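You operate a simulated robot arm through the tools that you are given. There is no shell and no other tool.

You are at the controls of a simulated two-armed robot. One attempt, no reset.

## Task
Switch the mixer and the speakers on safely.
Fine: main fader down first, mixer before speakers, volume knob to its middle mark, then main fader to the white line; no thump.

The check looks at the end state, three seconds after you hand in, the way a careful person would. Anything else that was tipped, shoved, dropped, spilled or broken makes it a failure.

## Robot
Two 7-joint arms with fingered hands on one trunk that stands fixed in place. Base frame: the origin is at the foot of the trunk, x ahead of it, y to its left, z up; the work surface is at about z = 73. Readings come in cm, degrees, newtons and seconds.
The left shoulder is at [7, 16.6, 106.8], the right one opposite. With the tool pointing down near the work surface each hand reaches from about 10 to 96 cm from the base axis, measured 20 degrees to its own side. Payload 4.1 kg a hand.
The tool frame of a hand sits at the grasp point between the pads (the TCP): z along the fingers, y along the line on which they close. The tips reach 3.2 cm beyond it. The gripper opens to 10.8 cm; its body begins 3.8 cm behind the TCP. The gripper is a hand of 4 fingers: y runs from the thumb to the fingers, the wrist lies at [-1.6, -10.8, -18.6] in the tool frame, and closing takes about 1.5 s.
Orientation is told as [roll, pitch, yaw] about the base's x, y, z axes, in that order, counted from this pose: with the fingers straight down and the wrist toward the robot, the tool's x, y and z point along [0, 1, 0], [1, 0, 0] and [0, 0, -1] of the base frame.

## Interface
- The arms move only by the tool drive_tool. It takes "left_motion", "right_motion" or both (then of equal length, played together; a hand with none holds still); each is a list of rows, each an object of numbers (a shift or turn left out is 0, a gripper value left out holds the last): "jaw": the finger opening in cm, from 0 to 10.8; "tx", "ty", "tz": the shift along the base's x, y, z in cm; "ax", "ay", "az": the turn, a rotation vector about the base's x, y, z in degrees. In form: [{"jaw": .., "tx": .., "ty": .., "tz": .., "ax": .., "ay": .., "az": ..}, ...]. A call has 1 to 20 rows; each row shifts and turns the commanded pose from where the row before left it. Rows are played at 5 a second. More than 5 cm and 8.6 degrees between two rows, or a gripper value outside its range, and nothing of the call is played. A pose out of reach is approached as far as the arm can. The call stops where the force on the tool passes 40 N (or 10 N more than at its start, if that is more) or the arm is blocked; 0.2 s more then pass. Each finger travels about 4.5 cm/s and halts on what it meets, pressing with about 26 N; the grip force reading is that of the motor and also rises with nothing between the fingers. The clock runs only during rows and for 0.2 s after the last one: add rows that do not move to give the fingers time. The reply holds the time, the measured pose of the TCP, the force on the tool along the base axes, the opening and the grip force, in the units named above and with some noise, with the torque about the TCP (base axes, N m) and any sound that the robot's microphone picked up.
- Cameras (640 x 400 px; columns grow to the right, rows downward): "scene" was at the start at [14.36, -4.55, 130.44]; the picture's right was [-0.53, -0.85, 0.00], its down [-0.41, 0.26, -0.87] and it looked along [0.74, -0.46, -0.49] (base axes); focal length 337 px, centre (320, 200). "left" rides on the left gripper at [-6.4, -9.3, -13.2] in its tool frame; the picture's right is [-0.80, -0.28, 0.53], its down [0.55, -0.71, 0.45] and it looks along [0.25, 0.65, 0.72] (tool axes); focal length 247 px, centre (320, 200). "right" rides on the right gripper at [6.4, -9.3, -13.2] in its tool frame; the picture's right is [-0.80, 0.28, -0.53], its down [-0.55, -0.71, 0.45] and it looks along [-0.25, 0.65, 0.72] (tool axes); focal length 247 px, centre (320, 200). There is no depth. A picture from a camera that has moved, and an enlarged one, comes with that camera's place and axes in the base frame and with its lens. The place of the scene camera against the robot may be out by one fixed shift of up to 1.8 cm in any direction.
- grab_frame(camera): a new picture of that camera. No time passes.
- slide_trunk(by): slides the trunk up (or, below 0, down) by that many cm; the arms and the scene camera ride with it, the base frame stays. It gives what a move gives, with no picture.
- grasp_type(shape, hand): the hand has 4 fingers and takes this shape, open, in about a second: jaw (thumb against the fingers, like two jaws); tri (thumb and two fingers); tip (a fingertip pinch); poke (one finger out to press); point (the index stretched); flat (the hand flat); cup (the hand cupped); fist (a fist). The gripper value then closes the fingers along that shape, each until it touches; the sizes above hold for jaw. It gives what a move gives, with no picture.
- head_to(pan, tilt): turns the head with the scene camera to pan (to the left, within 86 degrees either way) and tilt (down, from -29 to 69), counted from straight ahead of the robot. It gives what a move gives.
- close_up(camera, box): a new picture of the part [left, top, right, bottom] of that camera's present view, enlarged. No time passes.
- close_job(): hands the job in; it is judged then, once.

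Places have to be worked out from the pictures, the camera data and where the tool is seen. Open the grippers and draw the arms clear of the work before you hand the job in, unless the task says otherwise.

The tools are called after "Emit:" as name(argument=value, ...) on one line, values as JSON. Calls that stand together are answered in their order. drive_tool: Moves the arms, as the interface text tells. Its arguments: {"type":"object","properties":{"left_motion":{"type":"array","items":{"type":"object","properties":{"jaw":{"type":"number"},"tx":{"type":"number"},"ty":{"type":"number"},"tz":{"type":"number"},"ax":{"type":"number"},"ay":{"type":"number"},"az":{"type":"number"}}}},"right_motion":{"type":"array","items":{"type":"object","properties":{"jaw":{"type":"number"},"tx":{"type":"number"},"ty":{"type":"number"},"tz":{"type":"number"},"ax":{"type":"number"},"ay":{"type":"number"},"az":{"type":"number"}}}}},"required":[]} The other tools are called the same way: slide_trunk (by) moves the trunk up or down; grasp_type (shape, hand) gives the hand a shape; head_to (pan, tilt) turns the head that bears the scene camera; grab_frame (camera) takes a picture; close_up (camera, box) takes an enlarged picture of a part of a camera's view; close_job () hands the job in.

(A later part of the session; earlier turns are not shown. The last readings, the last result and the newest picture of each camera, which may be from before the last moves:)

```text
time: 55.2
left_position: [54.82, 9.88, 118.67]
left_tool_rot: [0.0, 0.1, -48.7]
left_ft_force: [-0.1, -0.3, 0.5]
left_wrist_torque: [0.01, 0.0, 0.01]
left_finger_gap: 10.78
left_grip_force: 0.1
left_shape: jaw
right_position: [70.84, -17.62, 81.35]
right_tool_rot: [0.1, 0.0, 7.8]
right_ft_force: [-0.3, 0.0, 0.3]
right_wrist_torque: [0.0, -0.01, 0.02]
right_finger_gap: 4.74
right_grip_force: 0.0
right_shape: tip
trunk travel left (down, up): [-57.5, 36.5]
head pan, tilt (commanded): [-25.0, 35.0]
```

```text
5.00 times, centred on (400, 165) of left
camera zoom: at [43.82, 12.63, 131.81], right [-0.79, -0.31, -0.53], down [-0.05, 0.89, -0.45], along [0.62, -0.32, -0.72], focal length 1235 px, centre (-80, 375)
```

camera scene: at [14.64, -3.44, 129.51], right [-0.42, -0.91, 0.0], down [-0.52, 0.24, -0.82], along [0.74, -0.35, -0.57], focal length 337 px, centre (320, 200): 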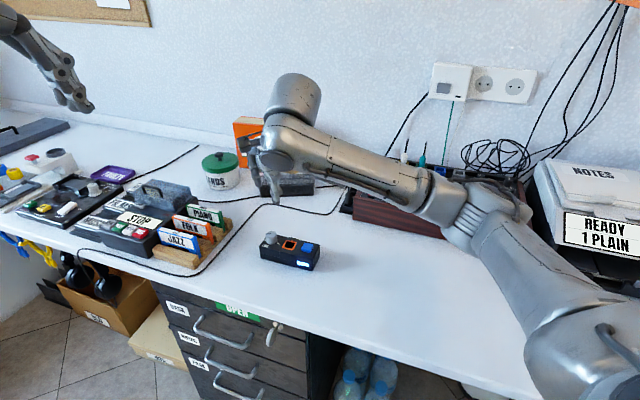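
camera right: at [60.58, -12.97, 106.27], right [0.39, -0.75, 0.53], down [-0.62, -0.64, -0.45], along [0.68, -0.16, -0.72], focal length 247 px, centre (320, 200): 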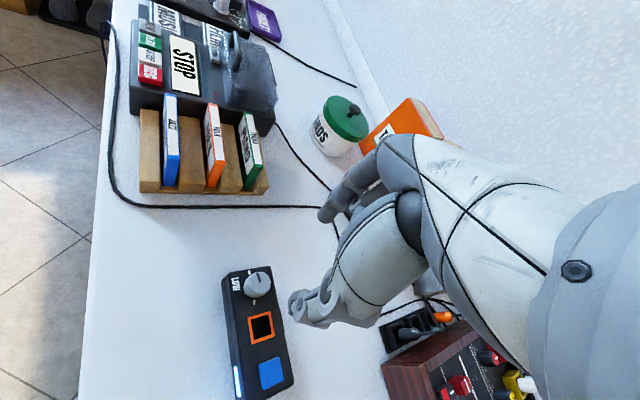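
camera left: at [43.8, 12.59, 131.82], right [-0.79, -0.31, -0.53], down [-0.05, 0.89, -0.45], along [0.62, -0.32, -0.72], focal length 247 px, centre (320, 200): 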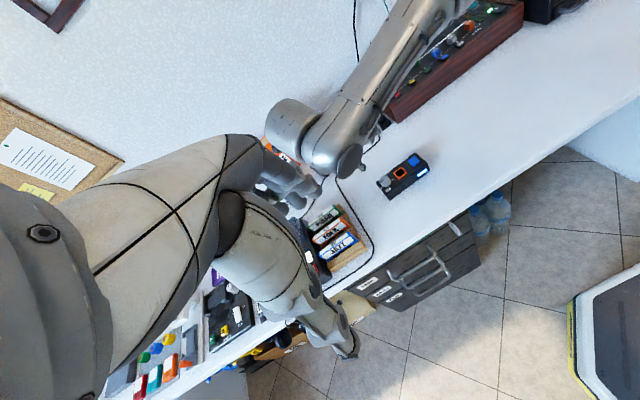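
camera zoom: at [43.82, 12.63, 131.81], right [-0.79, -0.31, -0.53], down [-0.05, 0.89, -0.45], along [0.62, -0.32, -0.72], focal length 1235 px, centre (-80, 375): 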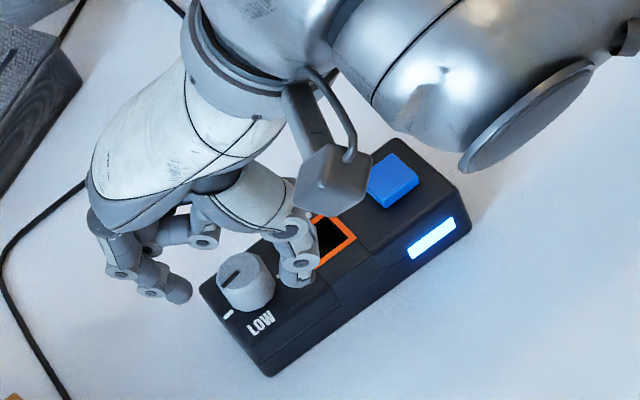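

The tips flank the knob but it sits about 0.7 cm off centre toward the thumb side. I shift −x 0.6, −y 0.2 and go 0.5 cm lower.

Emit:
drive_tool(right_motion=[{"jaw": 4.8, "tx": -0.3, "ty": -0.1}, {"jaw": 4.8, "tx": -0.3, "ty": -0.1}, {"jaw": 4.8, "tz": -0.5}])

Emit:
close_up(camera="right", box=[260, 180, 390, 300])

Emit:
close_up(camera="left", box=[370, 145, 430, 200])

```text
time: 56.0
left_position: [54.94, 9.85, 118.65]
left_tool_rot: [0.0, 0.0, -48.7]
left_ft_force: [-0.4, 0.4, 0.3]
left_wrist_torque: [0.01, 0.0, 0.01]
left_finger_gap: 10.76
left_grip_force: 0.0
left_shape: jaw
right_position: [70.26, -17.98, 80.79]
right_tool_rot: [0.1, 0.1, 7.9]
right_ft_force: [0.1, -0.3, -0.1]
right_wrist_torque: [0.01, 0.01, 0.0]
right_finger_gap: 4.76
right_grip_force: 0.1
right_shape: tip
trunk travel left (down, up): [-57.5, 36.5]
head pan, tilt (commanded): [-25.0, 35.0]
```

```text
3.33 times, centred on (325, 240) of right
camera zoom: at [60.28, -12.69, 93.91], right [0.39, -0.75, 0.53], down [-0.63, -0.64, -0.45], along [0.68, -0.16, -0.72], focal length 823 px, centre (303, 67)
```

zoom: 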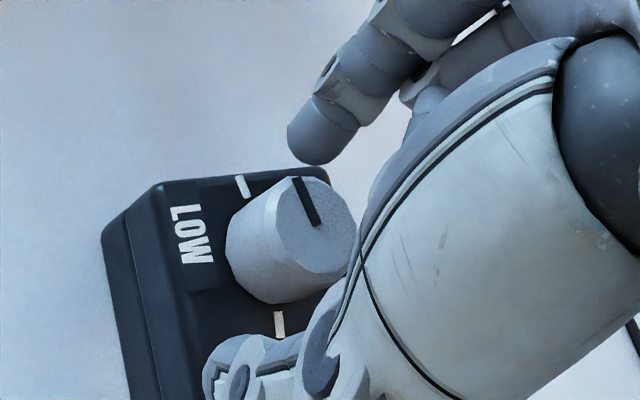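

```text
7.27 times, centred on (400, 172) of left
camera zoom: at [43.82, 12.63, 131.81], right [-0.79, -0.31, -0.53], down [-0.05, 0.89, -0.45], along [0.62, -0.32, -0.72], focal length 1796 px, centre (-262, 400)
```

zoom: 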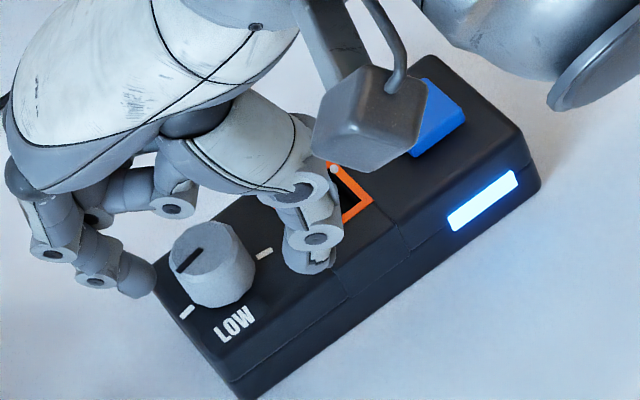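

Both fingertips now have roughly equal clearance to the knob. I close the pinch gradually and watch the gap and force.

Emit:
drive_tool(right_motion=[{"jaw": 4.0}, {"jaw": 3.4}, {"jaw": 2.9}, {"jaw": 2.6}, {"jaw": 2.4}, {"jaw": 2.4}])

Emit:
close_up(camera="right", box=[260, 180, 390, 300])

Emit:
close_up(camera="left", box=[370, 145, 430, 200])

```text
time: 57.4
left_position: [54.88, 9.87, 118.76]
left_tool_rot: [0.1, 0.0, -48.7]
left_ft_force: [-0.6, -0.4, -0.7]
left_wrist_torque: [-0.02, 0.0, -0.01]
left_finger_gap: 10.79
left_grip_force: 0.0
left_shape: jaw
right_position: [70.25, -17.89, 80.87]
right_tool_rot: [-0.1, 0.2, 7.8]
right_ft_force: [1.1, 0.9, -0.3]
right_wrist_torque: [0.0, -0.01, 0.01]
right_finger_gap: 2.52
right_grip_force: 0.0
right_shape: tip
trunk travel left (down, up): [-57.5, 36.5]
head pan, tilt (commanded): [-25.0, 35.0]
```

```text
3.33 times, centred on (325, 240) of right
camera zoom: at [60.28, -12.68, 93.9], right [0.39, -0.75, 0.53], down [-0.62, -0.64, -0.45], along [0.68, -0.16, -0.72], focal length 823 px, centre (303, 67)
```

zoom: 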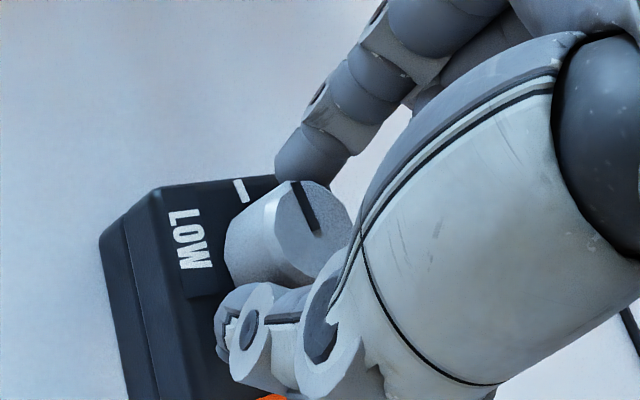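

```text
7.27 times, centred on (400, 172) of left
camera zoom: at [43.82, 12.64, 131.81], right [-0.79, -0.31, -0.53], down [-0.05, 0.89, -0.45], along [0.62, -0.32, -0.72], focal length 1796 px, centre (-262, 400)
```

zoom: 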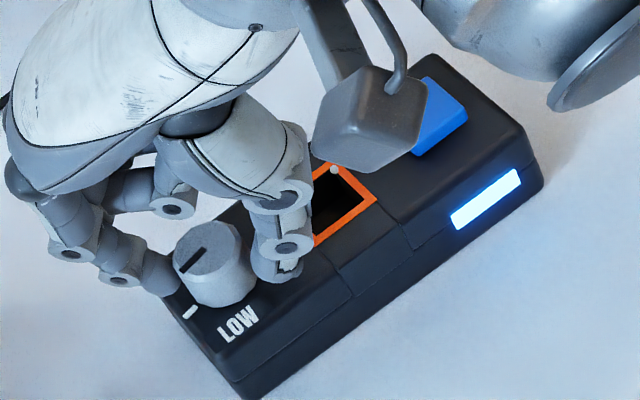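

The index has just met the knob and the box shifted about 1 mm. I close a bit more until both sides hold it.

Emit:
drive_tool(right_motion=[{"jaw": 2.2}, {"jaw": 2.0}, {"jaw": 1.8}, {"jaw": 1.8}])

Emit:
close_up(camera="right", box=[260, 180, 390, 300])

Emit:
close_up(camera="left", box=[370, 145, 430, 200])

```text
time: 58.4
left_position: [54.94, 9.92, 118.65]
left_tool_rot: [0.1, 0.0, -48.7]
left_ft_force: [-0.3, -0.1, -0.2]
left_wrist_torque: [-0.01, -0.02, 0.01]
left_finger_gap: 10.73
left_grip_force: 0.0
left_shape: jaw
right_position: [70.22, -18.09, 80.74]
right_tool_rot: [-0.1, 0.1, 7.8]
right_ft_force: [0.8, 0.2, -1.4]
right_wrist_torque: [0.05, -0.05, 0.02]
right_finger_gap: 1.88
right_grip_force: 25.7
right_shape: tip
trunk travel left (down, up): [-57.5, 36.5]
head pan, tilt (commanded): [-25.0, 35.0]
```

```text
3.33 times, centred on (325, 240) of right
camera zoom: at [60.28, -12.69, 93.87], right [0.39, -0.75, 0.53], down [-0.63, -0.64, -0.45], along [0.68, -0.16, -0.72], focal length 823 px, centre (303, 67)
```

zoom: 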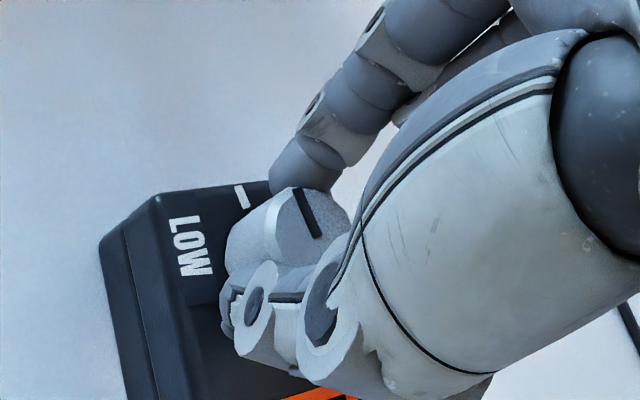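

```text
7.27 times, centred on (400, 172) of left
camera zoom: at [43.82, 12.63, 131.81], right [-0.79, -0.31, -0.53], down [-0.05, 0.89, -0.45], along [0.62, -0.32, -0.72], focal length 1796 px, centre (-262, 400)
```

zoom: 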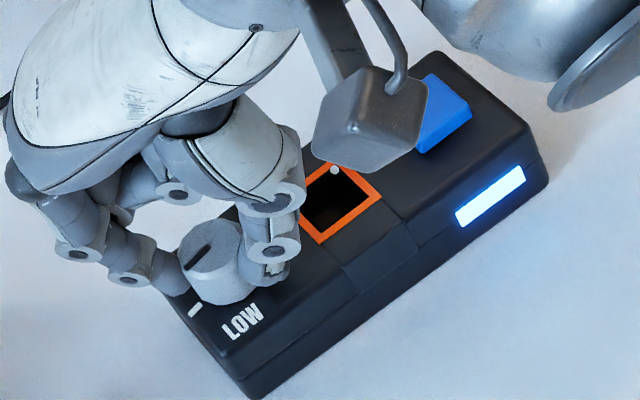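

The pinch holds at 25.7 N and the box moved only a few millimetres in all. I begin turning clockwise by 24° and check that the knob turns and the box stays put.

Emit:
drive_tool(right_motion=[{"az": -6}, {"az": -6}, {"az": -6}, {"az": -6}])

Emit:
close_up(camera="right", box=[230, 180, 390, 320])

Emit:
close_up(camera="left", box=[370, 145, 430, 200])

```text
time: 59.4
left_position: [55.0, 9.92, 118.52]
left_tool_rot: [0.0, 0.0, -48.7]
left_ft_force: [-0.2, -0.1, -0.7]
left_wrist_torque: [-0.01, 0.01, -0.01]
left_finger_gap: 10.75
left_grip_force: 0.0
left_shape: jaw
right_position: [70.33, -17.96, 80.79]
right_tool_rot: [0.0, 0.0, -16.3]
right_ft_force: [1.3, 0.8, -1.1]
right_wrist_torque: [0.01, -0.01, -0.01]
right_finger_gap: 1.88
right_grip_force: 25.8
right_shape: tip
trunk travel left (down, up): [-57.5, 36.5]
head pan, tilt (commanded): [-25.0, 35.0]
```

```text
2.86 times, centred on (310, 250) of right
camera zoom: at [63.26, -9.02, 93.86], right [0.05, -0.85, 0.53], down [-0.83, -0.33, -0.45], along [0.55, -0.42, -0.72], focal length 706 px, centre (349, 57)
```

zoom: 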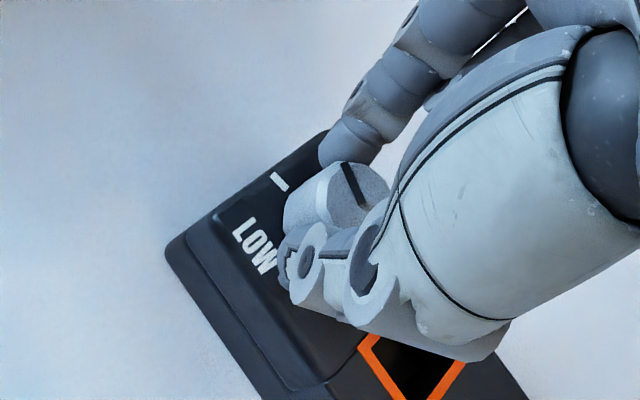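

```text
7.27 times, centred on (400, 172) of left
camera zoom: at [43.84, 12.67, 131.8], right [-0.79, -0.31, -0.53], down [-0.05, 0.89, -0.45], along [0.62, -0.32, -0.72], focal length 1796 px, centre (-262, 400)
```

zoom: 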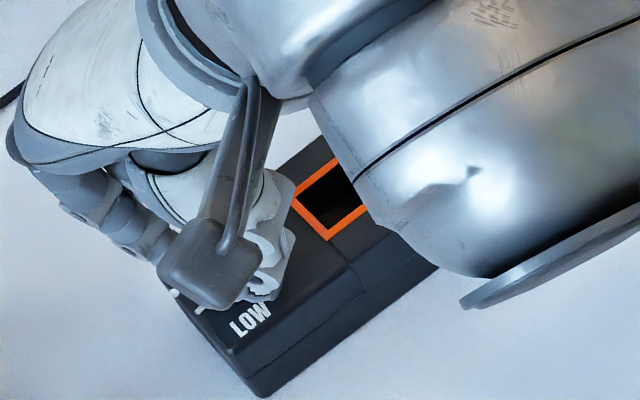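

The knob turns with the hand, but the box crept about 3 mm because the pinch centre is not on the TCP axis (about −0.85, +0.3 in the tool frame). I continue the turn with a compensating shift so the pinch centre stays in place.

Emit:
drive_tool(right_motion=[{"az": -6, "tx": 0.09, "ty": -0.01}, {"az": -6, "tx": 0.09, "ty": -0.01}, {"az": -6, "tx": 0.09, "ty": -0.02}, {"az": -6, "tx": 0.09, "ty": -0.03}])

Emit:
close_up(camera="right", box=[230, 180, 390, 320])

Emit:
close_up(camera="left", box=[370, 145, 430, 200])

```text
time: 60.4
left_position: [54.93, 9.98, 118.57]
left_tool_rot: [0.0, 0.1, -48.6]
left_ft_force: [0.1, 0.3, -0.1]
left_wrist_torque: [0.0, -0.03, 0.03]
left_finger_gap: 10.79
left_grip_force: 0.0
left_shape: jaw
right_position: [70.76, -18.02, 80.86]
right_tool_rot: [0.0, -0.1, -40.3]
right_ft_force: [0.3, 0.2, -1.2]
right_wrist_torque: [0.0, -0.01, -0.02]
right_finger_gap: 1.82
right_grip_force: 26.3
right_shape: tip
trunk travel left (down, up): [-57.5, 36.5]
head pan, tilt (commanded): [-25.0, 35.0]
```

```text
2.86 times, centred on (310, 250) of right
camera zoom: at [67.81, -6.98, 93.9], right [-0.3, -0.79, 0.53], down [-0.89, 0.04, -0.45], along [0.33, -0.61, -0.72], focal length 706 px, centre (349, 57)
```

zoom: 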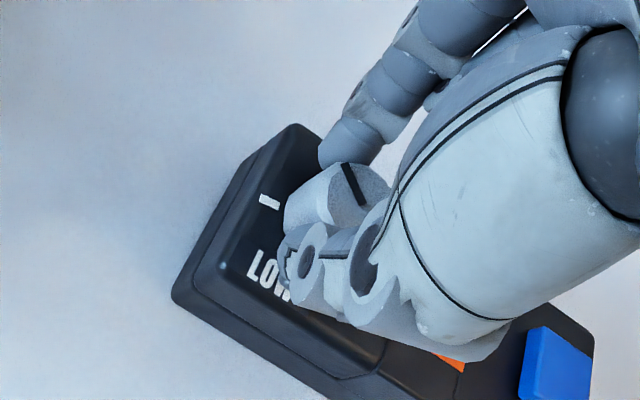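

```text
7.27 times, centred on (400, 172) of left
camera zoom: at [43.84, 12.68, 131.8], right [-0.79, -0.31, -0.53], down [-0.05, 0.89, -0.45], along [0.61, -0.32, -0.72], focal length 1796 px, centre (-262, 400)
```

zoom: 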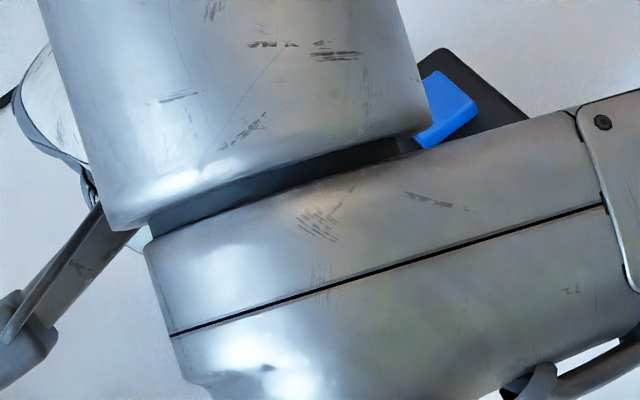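

The knob keeps turning with low forces and the box steady. I continue to about −65°, then on to about −93°.

Emit:
drive_tool(right_motion=[{"az": -6.2, "tx": 0.08, "ty": -0.04}, {"az": -6.2, "tx": 0.08, "ty": -0.05}, {"az": -6.2, "tx": 0.08, "ty": -0.06}, {"az": -6.2, "tx": 0.08, "ty": -0.06}])

Emit:
close_up(camera="right", box=[230, 180, 390, 320])

Emit:
close_up(camera="scene", box=[240, 190, 340, 280])

```text
time: 61.4
left_position: [54.95, 9.93, 118.71]
left_tool_rot: [0.1, 0.0, -48.7]
left_ft_force: [0.5, 0.7, 0.2]
left_wrist_torque: [0.01, -0.01, 0.02]
left_finger_gap: 10.77
left_grip_force: 0.0
left_shape: jaw
right_position: [71.02, -18.33, 80.9]
right_tool_rot: [-0.1, 0.0, -65.0]
right_ft_force: [0.5, 0.3, -0.5]
right_wrist_torque: [0.0, 0.0, 0.03]
right_finger_gap: 1.84
right_grip_force: 26.1
right_shape: tip
trunk travel left (down, up): [-57.5, 36.5]
head pan, tilt (commanded): [-25.0, 35.0]
```

```text
2.86 times, centred on (310, 250) of right
camera zoom: at [72.97, -6.92, 93.85], right [-0.6, -0.59, 0.53], down [-0.8, 0.41, -0.45], along [0.05, -0.69, -0.72], focal length 706 px, centre (349, 57)
```

zoom: 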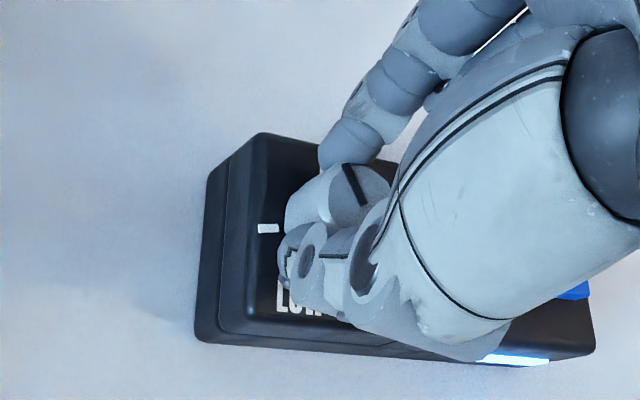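

```text
4.44 times, centred on (290, 235) of scene
camera zoom: at [14.67, -3.39, 129.51], right [-0.42, -0.91, 0.0], down [-0.52, 0.24, -0.82], along [0.74, -0.35, -0.57], focal length 1496 px, centre (453, 44)
```

zoom: 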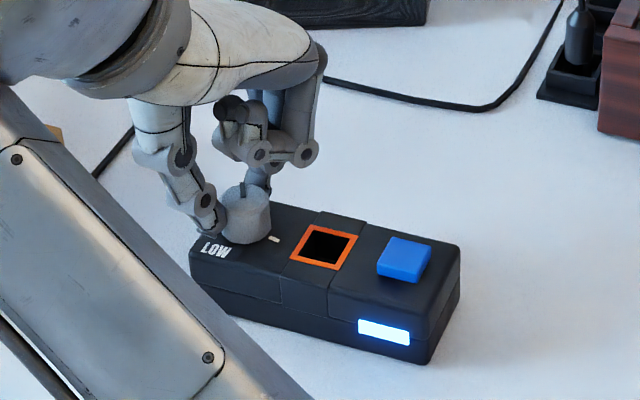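

Now the pointer has turned about 73° and points nearly straight back, box in place. I turn the remaining ~24° in small rows, then check against the middle mark.

Emit:
drive_tool(right_motion=[{"az": -6, "tx": 0.06, "ty": -0.07}, {"az": -6, "tx": 0.05, "ty": -0.08}, {"az": -6, "tx": 0.04, "ty": -0.08}, {"az": -6, "tx": 0.04, "ty": -0.08}])

Emit:
close_up(camera="right", box=[230, 180, 390, 320])

Emit:
close_up(camera="scene", box=[240, 190, 340, 280])

```text
time: 62.4
left_position: [54.87, 9.81, 118.56]
left_tool_rot: [0.0, 0.0, -48.7]
left_ft_force: [0.5, 0.0, 0.9]
left_wrist_torque: [-0.03, 0.02, 0.01]
left_finger_gap: 10.76
left_grip_force: 0.0
left_shape: jaw
right_position: [71.15, -18.61, 80.82]
right_tool_rot: [0.0, 0.0, -89.1]
right_ft_force: [0.4, 0.5, -1.5]
right_wrist_torque: [0.0, -0.03, 0.0]
right_finger_gap: 1.82
right_grip_force: 26.4
right_shape: tip
trunk travel left (down, up): [-57.5, 36.5]
head pan, tilt (commanded): [-25.0, 35.0]
```

```text
2.86 times, centred on (310, 250) of right
camera zoom: at [77.51, -9.03, 93.87], right [-0.79, -0.3, 0.53], down [-0.56, 0.7, -0.45], along [-0.24, -0.65, -0.72], focal length 706 px, centre (349, 57)
```

zoom: 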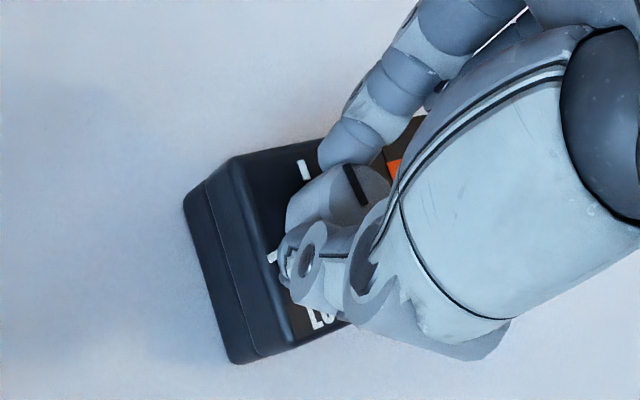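

```text
4.44 times, centred on (290, 235) of scene
camera zoom: at [14.67, -3.43, 129.51], right [-0.42, -0.91, 0.0], down [-0.52, 0.24, -0.82], along [0.74, -0.35, -0.57], focal length 1496 px, centre (453, 44)
```

zoom: 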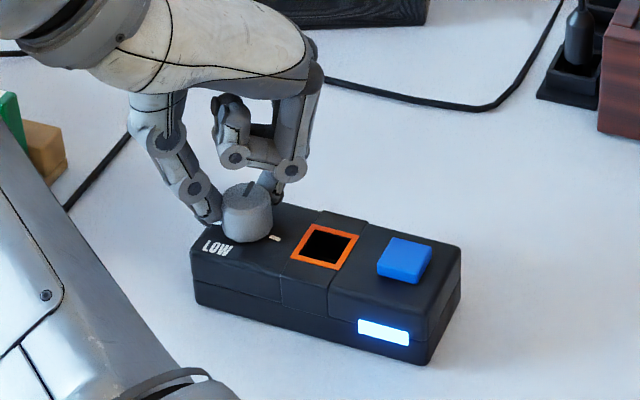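

From the right camera the pointer seems a few degrees short of the middle mark. I zoom in to measure both directions.

Emit:
close_up(camera="right", box=[280, 210, 350, 275])

Emit:
close_up(camera="scene", box=[275, 220, 310, 250])

```text
6.15 times, centred on (315, 242) of right
camera zoom: at [77.51, -9.03, 93.87], right [-0.79, -0.3, 0.53], down [-0.56, 0.7, -0.45], along [-0.24, -0.65, -0.72], focal length 1520 px, centre (351, -62)
```

zoom: 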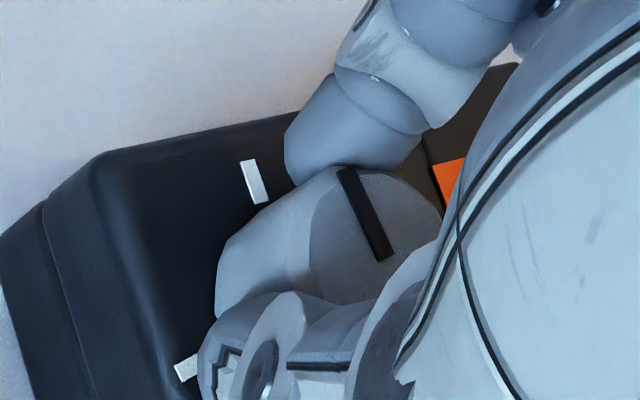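

```text
13.33 times, centred on (292, 235) of scene
camera zoom: at [14.67, -3.43, 129.51], right [-0.42, -0.91, 0.0], down [-0.52, 0.24, -0.82], along [0.74, -0.35, -0.57], focal length 4490 px, centre (687, -267)
```

zoom: 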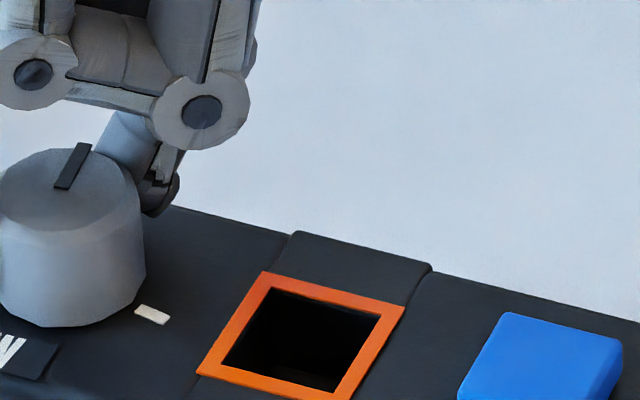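

The pointer is still about 5–7° short of the middle mark. I turn 6° more and measure again.

Emit:
drive_tool(right_motion=[{"az": -3, "tx": 0.01, "ty": -0.04}, {"az": -3, "tx": 0.01, "ty": -0.04}, {}])

Emit:
close_up(camera="right", box=[280, 210, 350, 275])

Emit:
close_up(camera="scene", box=[275, 220, 310, 250])

```text
time: 63.2
left_position: [54.86, 9.92, 118.66]
left_tool_rot: [0.0, 0.0, -48.6]
left_ft_force: [0.1, 0.5, -0.7]
left_wrist_torque: [-0.02, 0.02, 0.04]
left_finger_gap: 10.78
left_grip_force: 0.1
left_shape: jaw
right_position: [71.25, -18.66, 80.82]
right_tool_rot: [0.0, 0.0, -95.0]
right_ft_force: [-1.1, -0.3, -0.5]
right_wrist_torque: [-0.03, -0.01, -0.02]
right_finger_gap: 1.88
right_grip_force: 25.7
right_shape: tip
trunk travel left (down, up): [-57.5, 36.5]
head pan, tilt (commanded): [-25.0, 35.0]
```

```text
6.15 times, centred on (315, 242) of right
camera zoom: at [78.46, -9.82, 93.83], right [-0.82, -0.21, 0.53], down [-0.49, 0.75, -0.45], along [-0.31, -0.62, -0.72], focal length 1520 px, centre (351, -62)
```

zoom: 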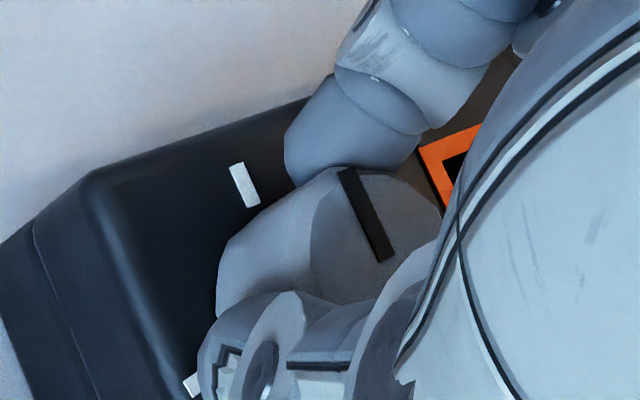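

```text
13.33 times, centred on (292, 235) of scene
camera zoom: at [14.65, -3.46, 129.51], right [-0.42, -0.91, 0.0], down [-0.52, 0.24, -0.82], along [0.74, -0.35, -0.57], focal length 4490 px, centre (687, -267)
```

zoom: 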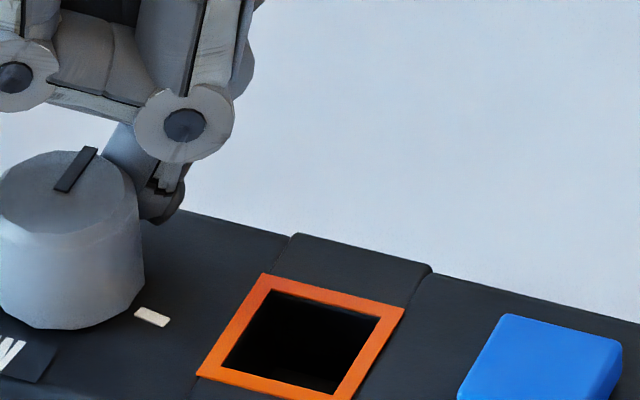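

By box edge and mark position the pointer now agrees with the middle mark within a few degrees. I release, lift clear and look at it unobstructed.

Emit:
drive_tool(right_motion=[{"jaw": 2.6}, {"jaw": 3.6}, {"jaw": 4.8}, {"jaw": 5}, {"tz": 1.5}, {"tz": 2.5}, {"tz": 3}, {"tz": 3}, {"tz": 3}])

Emit:
grab_frame(camera="right")

Emit:
close_up(camera="right", box=[220, 225, 330, 325])

Emit:
close_up(camera="scene", box=[255, 215, 330, 275])

```text
time: 65.2
left_position: [54.83, 9.86, 118.72]
left_tool_rot: [0.0, 0.0, -48.7]
left_ft_force: [-0.2, 0.1, 0.0]
left_wrist_torque: [-0.03, 0.01, -0.02]
left_finger_gap: 10.77
left_grip_force: 0.1
left_shape: jaw
right_position: [70.94, -18.68, 93.86]
right_tool_rot: [0.0, 0.0, -95.0]
right_ft_force: [-0.2, 0.1, -0.4]
right_wrist_torque: [-0.05, -0.01, -0.02]
right_finger_gap: 4.95
right_grip_force: 0.1
right_shape: tip
trunk travel left (down, up): [-57.5, 36.5]
head pan, tilt (commanded): [-25.0, 35.0]
```

```text
taken
camera right: at [78.28, -9.81, 106.85], right [-0.82, -0.21, 0.53], down [-0.49, 0.75, -0.45], along [-0.3, -0.62, -0.72], focal length 247 px, centre (320, 200)
```

right: 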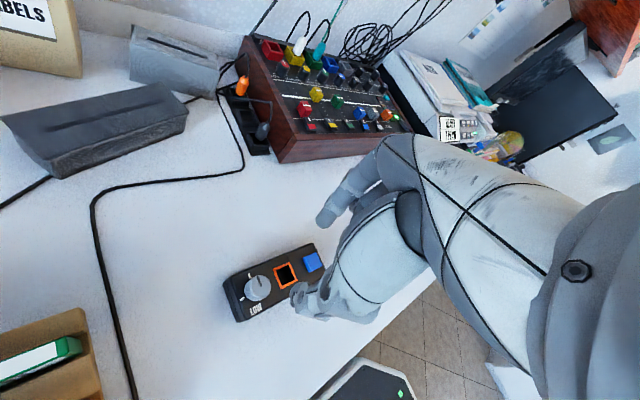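

```text
4.00 times, centred on (275, 275) of right
camera zoom: at [78.28, -9.81, 106.85], right [-0.82, -0.21, 0.53], down [-0.49, 0.75, -0.45], along [-0.3, -0.62, -0.72], focal length 988 px, centre (500, -100)
```

zoom: 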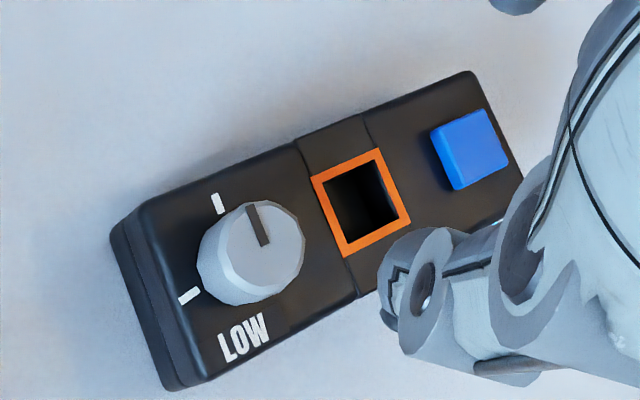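

```text
6.67 times, centred on (292, 245) of scene
camera zoom: at [14.59, -3.43, 129.51], right [-0.42, -0.91, 0.0], down [-0.52, 0.24, -0.82], along [0.74, -0.35, -0.57], focal length 2245 px, centre (503, -100)
```

zoom: 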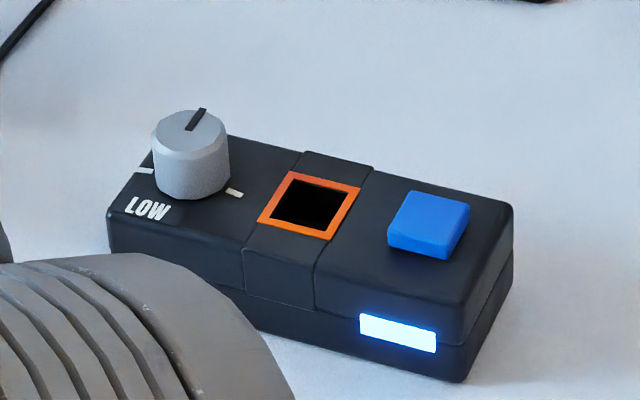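

The pointer looks aimed right at the middle mark. I take a tighter zoom to confirm to within a couple of degrees.

Emit:
close_up(camera="right", box=[260, 265, 305, 305])

Emit:
close_up(camera="right", box=[240, 260, 285, 305])

Emit:
close_up(camera="left", box=[360, 140, 440, 205])

```text
10.00 times, centred on (282, 285) of right
camera zoom: at [78.28, -9.81, 106.85], right [-0.82, -0.21, 0.53], down [-0.49, 0.75, -0.45], along [-0.3, -0.62, -0.72], focal length 2470 px, centre (695, -650)
```

zoom: 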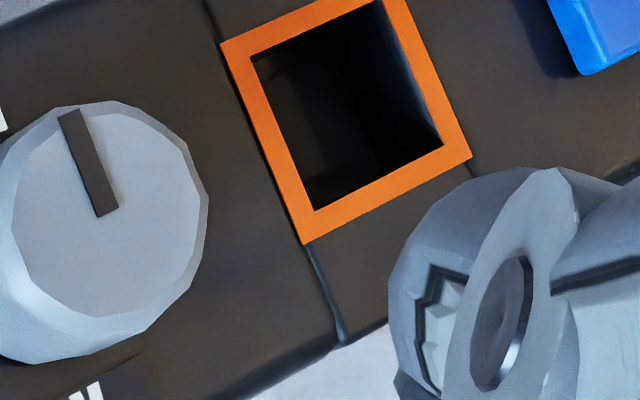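

```text
8.89 times, centred on (262, 282) of right
camera zoom: at [78.28, -9.81, 106.85], right [-0.82, -0.21, 0.53], down [-0.49, 0.75, -0.45], along [-0.3, -0.62, -0.72], focal length 2195 px, centre (831, -533)
```

zoom: 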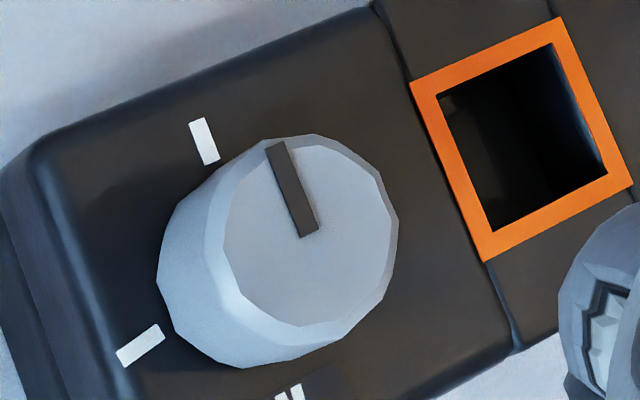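

```text
6.15 times, centred on (400, 172) of left
camera zoom: at [43.75, 12.66, 131.83], right [-0.79, -0.31, -0.53], down [-0.05, 0.89, -0.45], along [0.62, -0.32, -0.72], focal length 1520 px, centre (-172, 369)
```

zoom: 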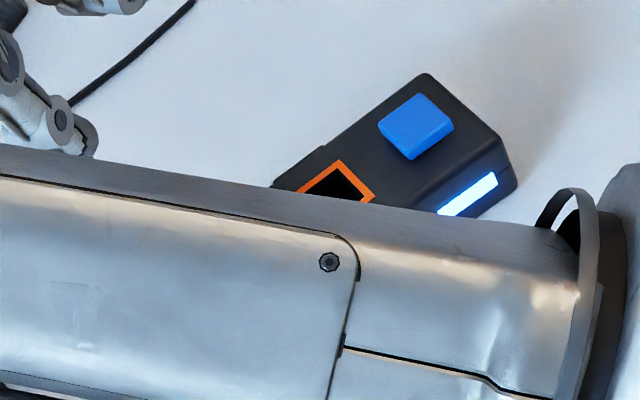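

Pointer −45.5°, middle mark −46.4°, box axis −45.0°: the knob is on its middle mark. Now back to the main fader: I raise, yaw to −45° and carry the hand over the mixer at a safe height.

Emit:
drive_tool(right_motion=[{"tz": 2.2, "az": 8.3}, {"tz": 2.2, "az": 8.3}, {"az": 8.4}, {"az": 8.4}, {"az": 8.3}, {"az": 8.3}, {"tx": -1.34, "ty": -4.35}, {"tx": -1.34, "ty": -4.35}, {"tx": -1.34, "ty": -4.35}, {"tx": -1.34, "ty": -4.35}, {"tx": -1.34, "ty": -4.35}, {"tx": -1.34, "ty": -4.35}, {"tx": -1.34, "ty": -4.35}, {"tx": -1.34, "ty": -4.35}, {"tx": -1.34, "ty": -4.35}, {"tx": -1.34, "ty": -4.35}, {"tx": -1.34, "ty": -4.35}])

Emit:
head_to(pan=-45, tilt=30)

Emit:
close_up(camera="right", box=[190, 140, 390, 340])

Emit:
grab_frame(camera="scene")

```text
time: 68.8
left_position: [54.95, 9.79, 118.69]
left_tool_rot: [0.2, 0.1, -48.6]
left_ft_force: [-0.8, 0.2, 0.4]
left_wrist_torque: [0.04, -0.01, 0.0]
left_finger_gap: 10.78
left_grip_force: 0.0
left_shape: jaw
right_position: [56.29, -66.45, 98.2]
right_tool_rot: [0.1, 0.2, -44.9]
right_ft_force: [-0.4, 0.7, 0.1]
right_wrist_torque: [0.01, 0.03, -0.01]
right_finger_gap: 4.97
right_grip_force: 0.1
right_shape: tip
trunk travel left (down, up): [-57.5, 36.5]
head pan, tilt (commanded): [-25.0, 35.0]
```

```text
time: 69.7
left_position: [54.81, 9.85, 118.61]
left_tool_rot: [0.0, -0.1, -48.7]
left_ft_force: [-0.5, 0.4, -0.6]
left_wrist_torque: [0.01, 0.01, -0.02]
left_finger_gap: 10.78
left_grip_force: 0.1
left_shape: jaw
right_position: [56.34, -66.4, 98.31]
right_tool_rot: [0.0, -0.1, -45.0]
right_ft_force: [0.4, -0.6, -0.1]
right_wrist_torque: [-0.01, -0.02, -0.05]
right_finger_gap: 4.98
right_grip_force: 0.0
right_shape: tip
trunk travel left (down, up): [-57.5, 36.5]
head pan, tilt (commanded): [-45.0, 30.0]
```

```text
2.00 times, centred on (290, 240) of right
camera zoom: at [54.34, -55.12, 111.27], right [-0.36, -0.76, 0.53], down [-0.89, 0.11, -0.45], along [0.28, -0.63, -0.72], focal length 494 px, centre (380, 120)
```

zoom: 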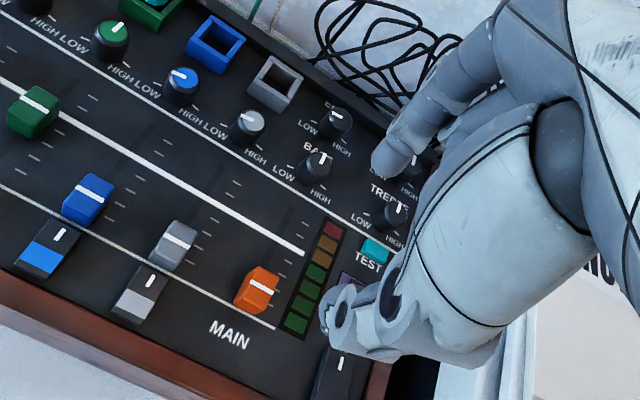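

```text
taken
camera scene: at [13.06, -6.14, 130.29], right [-0.71, -0.71, 0.0], down [-0.35, 0.35, -0.87], along [0.61, -0.61, -0.5], focal length 337 px, centre (320, 200)
```

scene: 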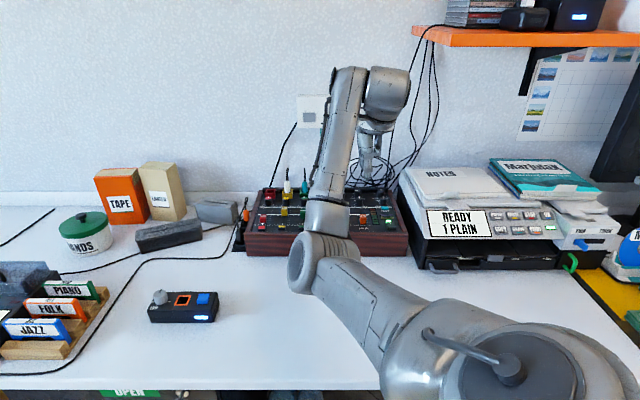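

The shelf speaker now shows a lit lamp too. The arm's elbow has swung to a different posture over the mixer's left part, so I check clearance with the left camera before lowering.

Emit:
grab_frame(camera="left")

Emit:
close_up(camera="scene", box=[230, 50, 430, 280])

Emit:
grab_frame(camera="right")

```text
taken
camera left: at [43.81, 12.61, 131.82], right [-0.79, -0.31, -0.53], down [-0.05, 0.89, -0.45], along [0.62, -0.32, -0.72], focal length 247 px, centre (320, 200)
```

left: 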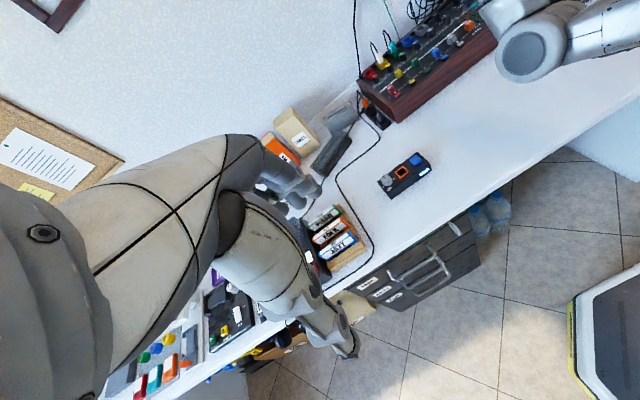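

```text
1.74 times, centred on (330, 165) of scene
camera zoom: at [13.06, -6.14, 130.29], right [-0.71, -0.71, 0.0], down [-0.35, 0.35, -0.87], along [0.61, -0.61, -0.5], focal length 586 px, centre (303, 261)
```

zoom: 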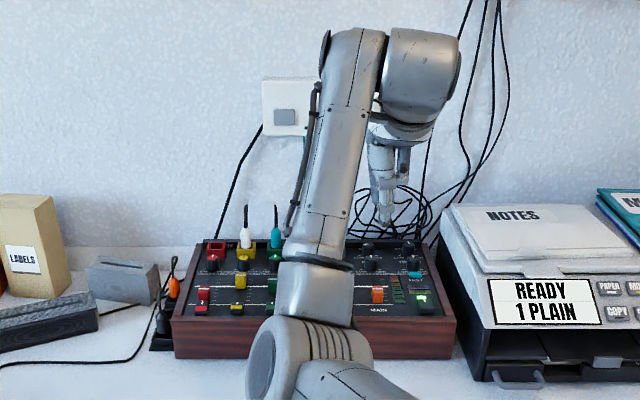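

```text
taken
camera right: at [54.34, -55.12, 111.27], right [-0.36, -0.76, 0.53], down [-0.89, 0.11, -0.45], along [0.28, -0.63, -0.72], focal length 247 px, centre (320, 200)
```

right: 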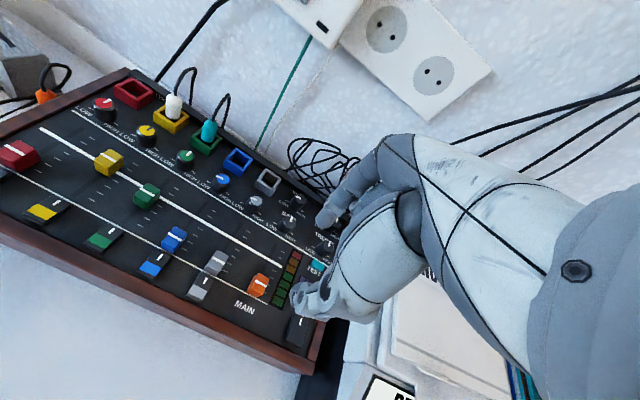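

The elbow hangs in front of the mixer, at roughly (44, −35, 94), above bare table. I lower the hand in part and watch how low the elbow goes.

Emit:
drive_tool(right_motion=[{"tz": -2}, {"tz": -2}, {"tz": -2}])

Emit:
grab_frame(camera="scene")

Emit:
grab_frame(camera="left")

Emit:
close_up(camera="right", box=[190, 140, 390, 340])

```text
time: 70.5
left_position: [54.88, 9.86, 118.58]
left_tool_rot: [0.1, 0.0, -48.7]
left_ft_force: [0.2, -0.3, 0.3]
left_wrist_torque: [0.01, -0.03, 0.01]
left_finger_gap: 10.76
left_grip_force: 0.1
left_shape: jaw
right_position: [56.4, -66.53, 92.3]
right_tool_rot: [0.0, 0.2, -45.1]
right_ft_force: [0.4, 0.0, -0.5]
right_wrist_torque: [-0.02, -0.04, 0.0]
right_finger_gap: 4.97
right_grip_force: 0.1
right_shape: tip
trunk travel left (down, up): [-57.5, 36.5]
head pan, tilt (commanded): [-45.0, 30.0]
```

```text
taken
camera scene: at [13.07, -6.18, 130.29], right [-0.71, -0.71, 0.0], down [-0.35, 0.35, -0.87], along [0.61, -0.61, -0.5], focal length 337 px, centre (320, 200)
```

scene: 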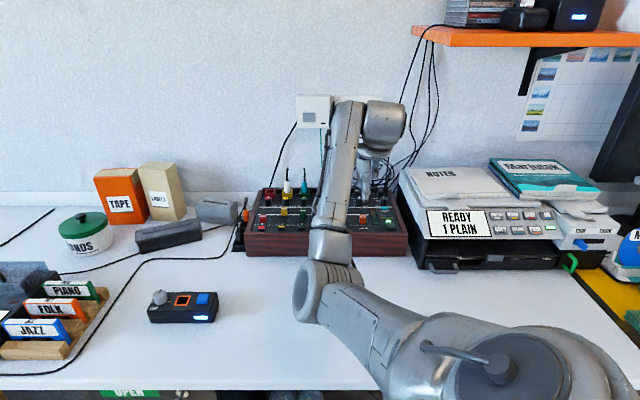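

```text
taken
camera left: at [43.83, 12.58, 131.82], right [-0.79, -0.31, -0.53], down [-0.05, 0.89, -0.45], along [0.62, -0.32, -0.72], focal length 247 px, centre (320, 200)
```

left: 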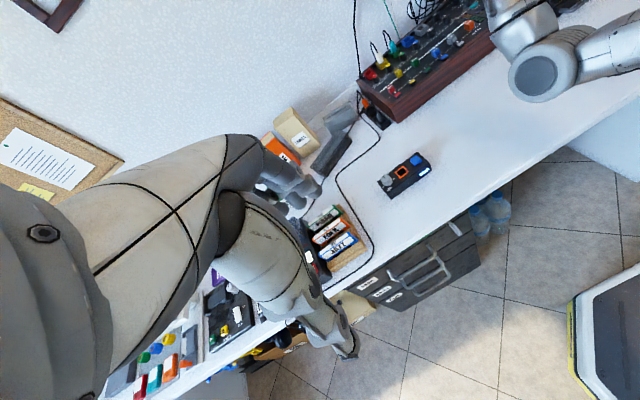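

```text
2.00 times, centred on (290, 240) of right
camera zoom: at [54.42, -55.27, 105.29], right [-0.36, -0.76, 0.53], down [-0.89, 0.11, -0.45], along [0.28, -0.63, -0.72], focal length 494 px, centre (380, 120)
```

zoom: 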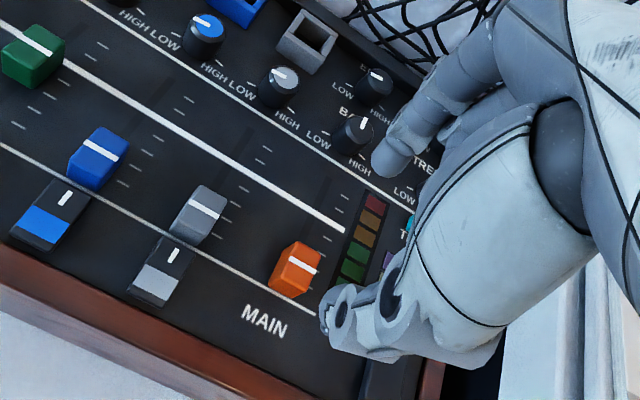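

The elbow will stay several centimetres above the table, so it is safe to go on. I centre the pinch on the lowered fader cap and descend so thumb and index straddle it.

Emit:
drive_tool(right_motion=[{"jaw": 5, "tx": 0.35, "ty": 0.35, "tz": -1.2}, {"tz": -1.5}, {"tz": -1.5}, {"tz": -1.5}, {"tz": -0.9}, {"tz": -0.5}])

Emit:
close_up(camera="right", box=[190, 140, 390, 340])

Emit:
grab_frame(camera="scene")

Emit:
grab_frame(camera="left")

```text
time: 71.9
left_position: [54.85, 9.83, 118.68]
left_tool_rot: [0.0, -0.1, -48.7]
left_ft_force: [0.4, -0.1, 0.1]
left_wrist_torque: [0.03, -0.01, 0.02]
left_finger_gap: 10.77
left_grip_force: 0.1
left_shape: jaw
right_position: [56.83, -66.17, 85.12]
right_tool_rot: [0.0, 0.0, -45.0]
right_ft_force: [0.6, 1.1, -1.0]
right_wrist_torque: [0.02, -0.02, 0.0]
right_finger_gap: 4.96
right_grip_force: 0.0
right_shape: tip
trunk travel left (down, up): [-57.5, 36.5]
head pan, tilt (commanded): [-45.0, 30.0]
```

```text
2.00 times, centred on (290, 240) of right
camera zoom: at [54.82, -54.86, 98.21], right [-0.36, -0.76, 0.53], down [-0.89, 0.11, -0.45], along [0.28, -0.63, -0.72], focal length 494 px, centre (380, 120)
```

zoom: 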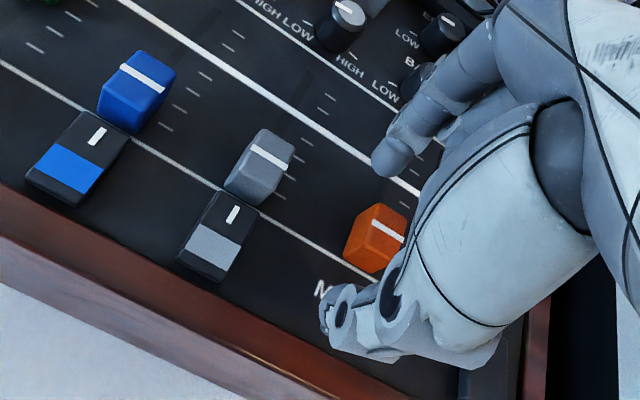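

```text
taken
camera scene: at [13.06, -6.15, 130.29], right [-0.71, -0.71, 0.0], down [-0.35, 0.35, -0.87], along [0.61, -0.61, -0.5], focal length 337 px, centre (320, 200)
```

scene: 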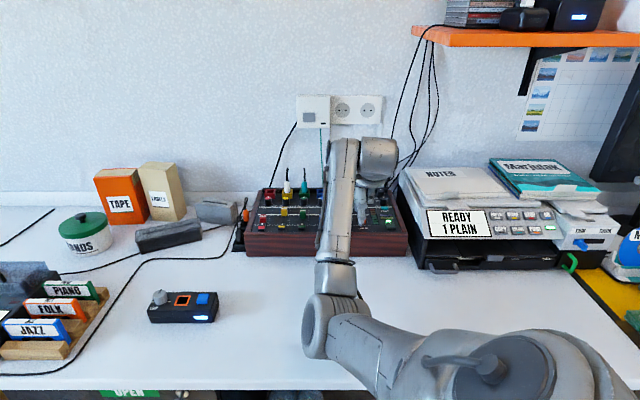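

```text
taken
camera left: at [43.81, 12.61, 131.82], right [-0.79, -0.31, -0.53], down [-0.05, 0.89, -0.45], along [0.62, -0.32, -0.72], focal length 247 px, centre (320, 200)
```

left: 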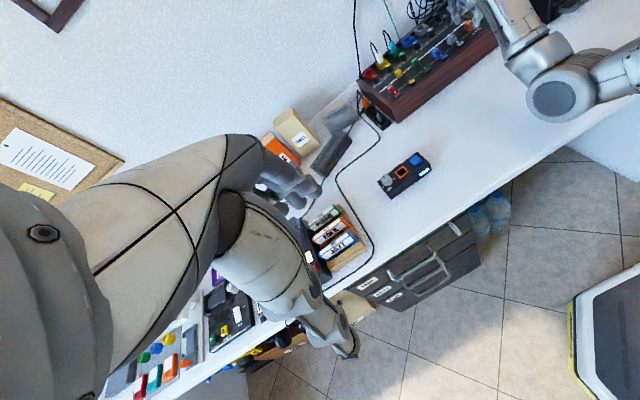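

Both tips straddle the lowered cap without contact. I shift slightly back so the index won't press the cap against its stop, then close to about 2.3 cm.

Emit:
drive_tool(right_motion=[{"tx": 0.28, "ty": -0.28, "jaw": 4}, {"jaw": 3.2}, {"jaw": 2.6}, {"jaw": 2.3}, {"jaw": 2.3}])

Emit:
close_up(camera="right", box=[250, 160, 390, 300])

Emit:
close_up(camera="scene", box=[330, 170, 415, 245])

```text
time: 73.1
left_position: [54.99, 9.81, 118.67]
left_tool_rot: [0.0, 0.0, -48.8]
left_ft_force: [0.0, -0.7, -0.4]
left_wrist_torque: [0.01, 0.0, 0.02]
left_finger_gap: 10.78
left_grip_force: 0.1
left_shape: jaw
right_position: [57.04, -66.4, 85.31]
right_tool_rot: [0.0, 0.0, -45.0]
right_ft_force: [0.4, -0.1, 0.2]
right_wrist_torque: [0.01, -0.02, -0.01]
right_finger_gap: 2.35
right_grip_force: 0.1
right_shape: tip
trunk travel left (down, up): [-57.5, 36.5]
head pan, tilt (commanded): [-45.0, 30.0]
```

```text
2.86 times, centred on (320, 230) of right
camera zoom: at [55.13, -55.16, 98.24], right [-0.36, -0.76, 0.53], down [-0.89, 0.11, -0.45], along [0.28, -0.63, -0.72], focal length 706 px, centre (320, 114)
```

zoom: 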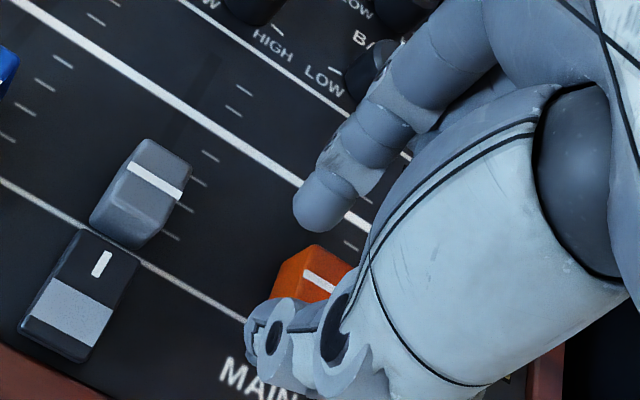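

```text
5.33 times, centred on (372, 208) of scene
camera zoom: at [13.05, -6.14, 130.29], right [-0.71, -0.71, 0.0], down [-0.35, 0.35, -0.87], along [0.61, -0.61, -0.5], focal length 1796 px, centre (40, 160)
```

zoom: 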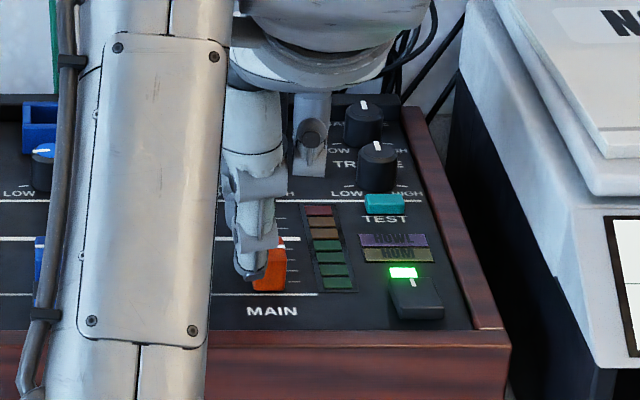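

Both tips are about 0.6 cm left of the cap's centre. I shift right by that much, then push gently toward the back.

Emit:
drive_tool(right_motion=[{"tx": -0.21, "ty": -0.21}, {"tx": -0.21, "ty": -0.21}, {"tx": 0.28, "ty": -0.28}, {"tx": 0.28, "ty": -0.28}])

Emit:
close_up(camera="right", box=[250, 160, 390, 300])

Emit:
close_up(camera="scene", box=[330, 170, 415, 245])

```text
time: 74.1
left_position: [54.94, 9.88, 118.72]
left_tool_rot: [0.0, 0.0, -48.7]
left_ft_force: [-0.3, 0.3, 0.8]
left_wrist_torque: [-0.01, -0.02, 0.01]
left_finger_gap: 10.76
left_grip_force: 0.1
left_shape: jaw
right_position: [57.2, -67.36, 85.17]
right_tool_rot: [0.1, 0.0, -44.9]
right_ft_force: [-1.0, 1.1, -0.3]
right_wrist_torque: [0.0, 0.01, -0.03]
right_finger_gap: 2.34
right_grip_force: 0.0
right_shape: tip
trunk travel left (down, up): [-57.5, 36.5]
head pan, tilt (commanded): [-45.0, 30.0]
```

```text
2.86 times, centred on (320, 230) of right
camera zoom: at [55.23, -56.12, 98.24], right [-0.36, -0.77, 0.53], down [-0.89, 0.11, -0.45], along [0.28, -0.63, -0.72], focal length 706 px, centre (320, 114)
```

zoom: 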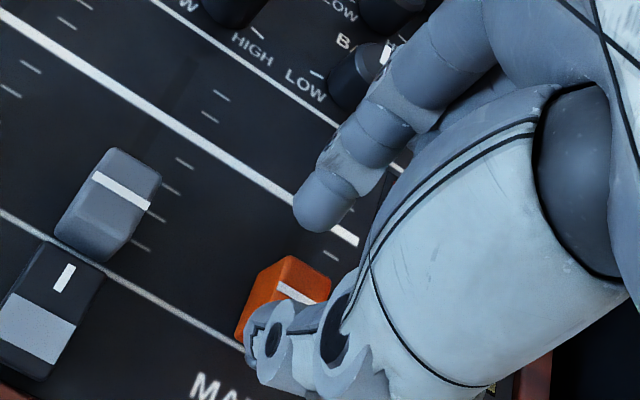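

```text
5.33 times, centred on (372, 208) of scene
camera zoom: at [13.03, -6.13, 130.3], right [-0.71, -0.71, 0.0], down [-0.35, 0.35, -0.87], along [0.61, -0.61, -0.5], focal length 1796 px, centre (40, 160)
```

zoom: 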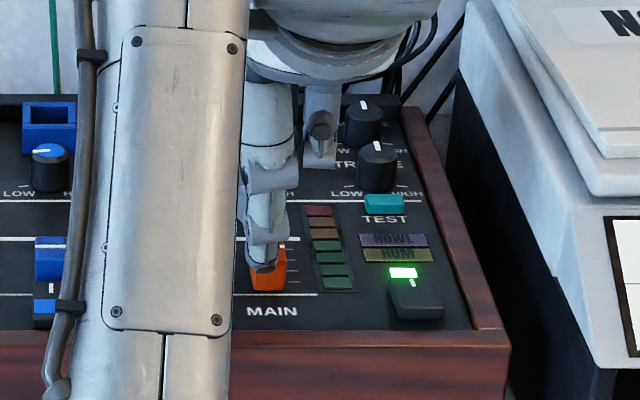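

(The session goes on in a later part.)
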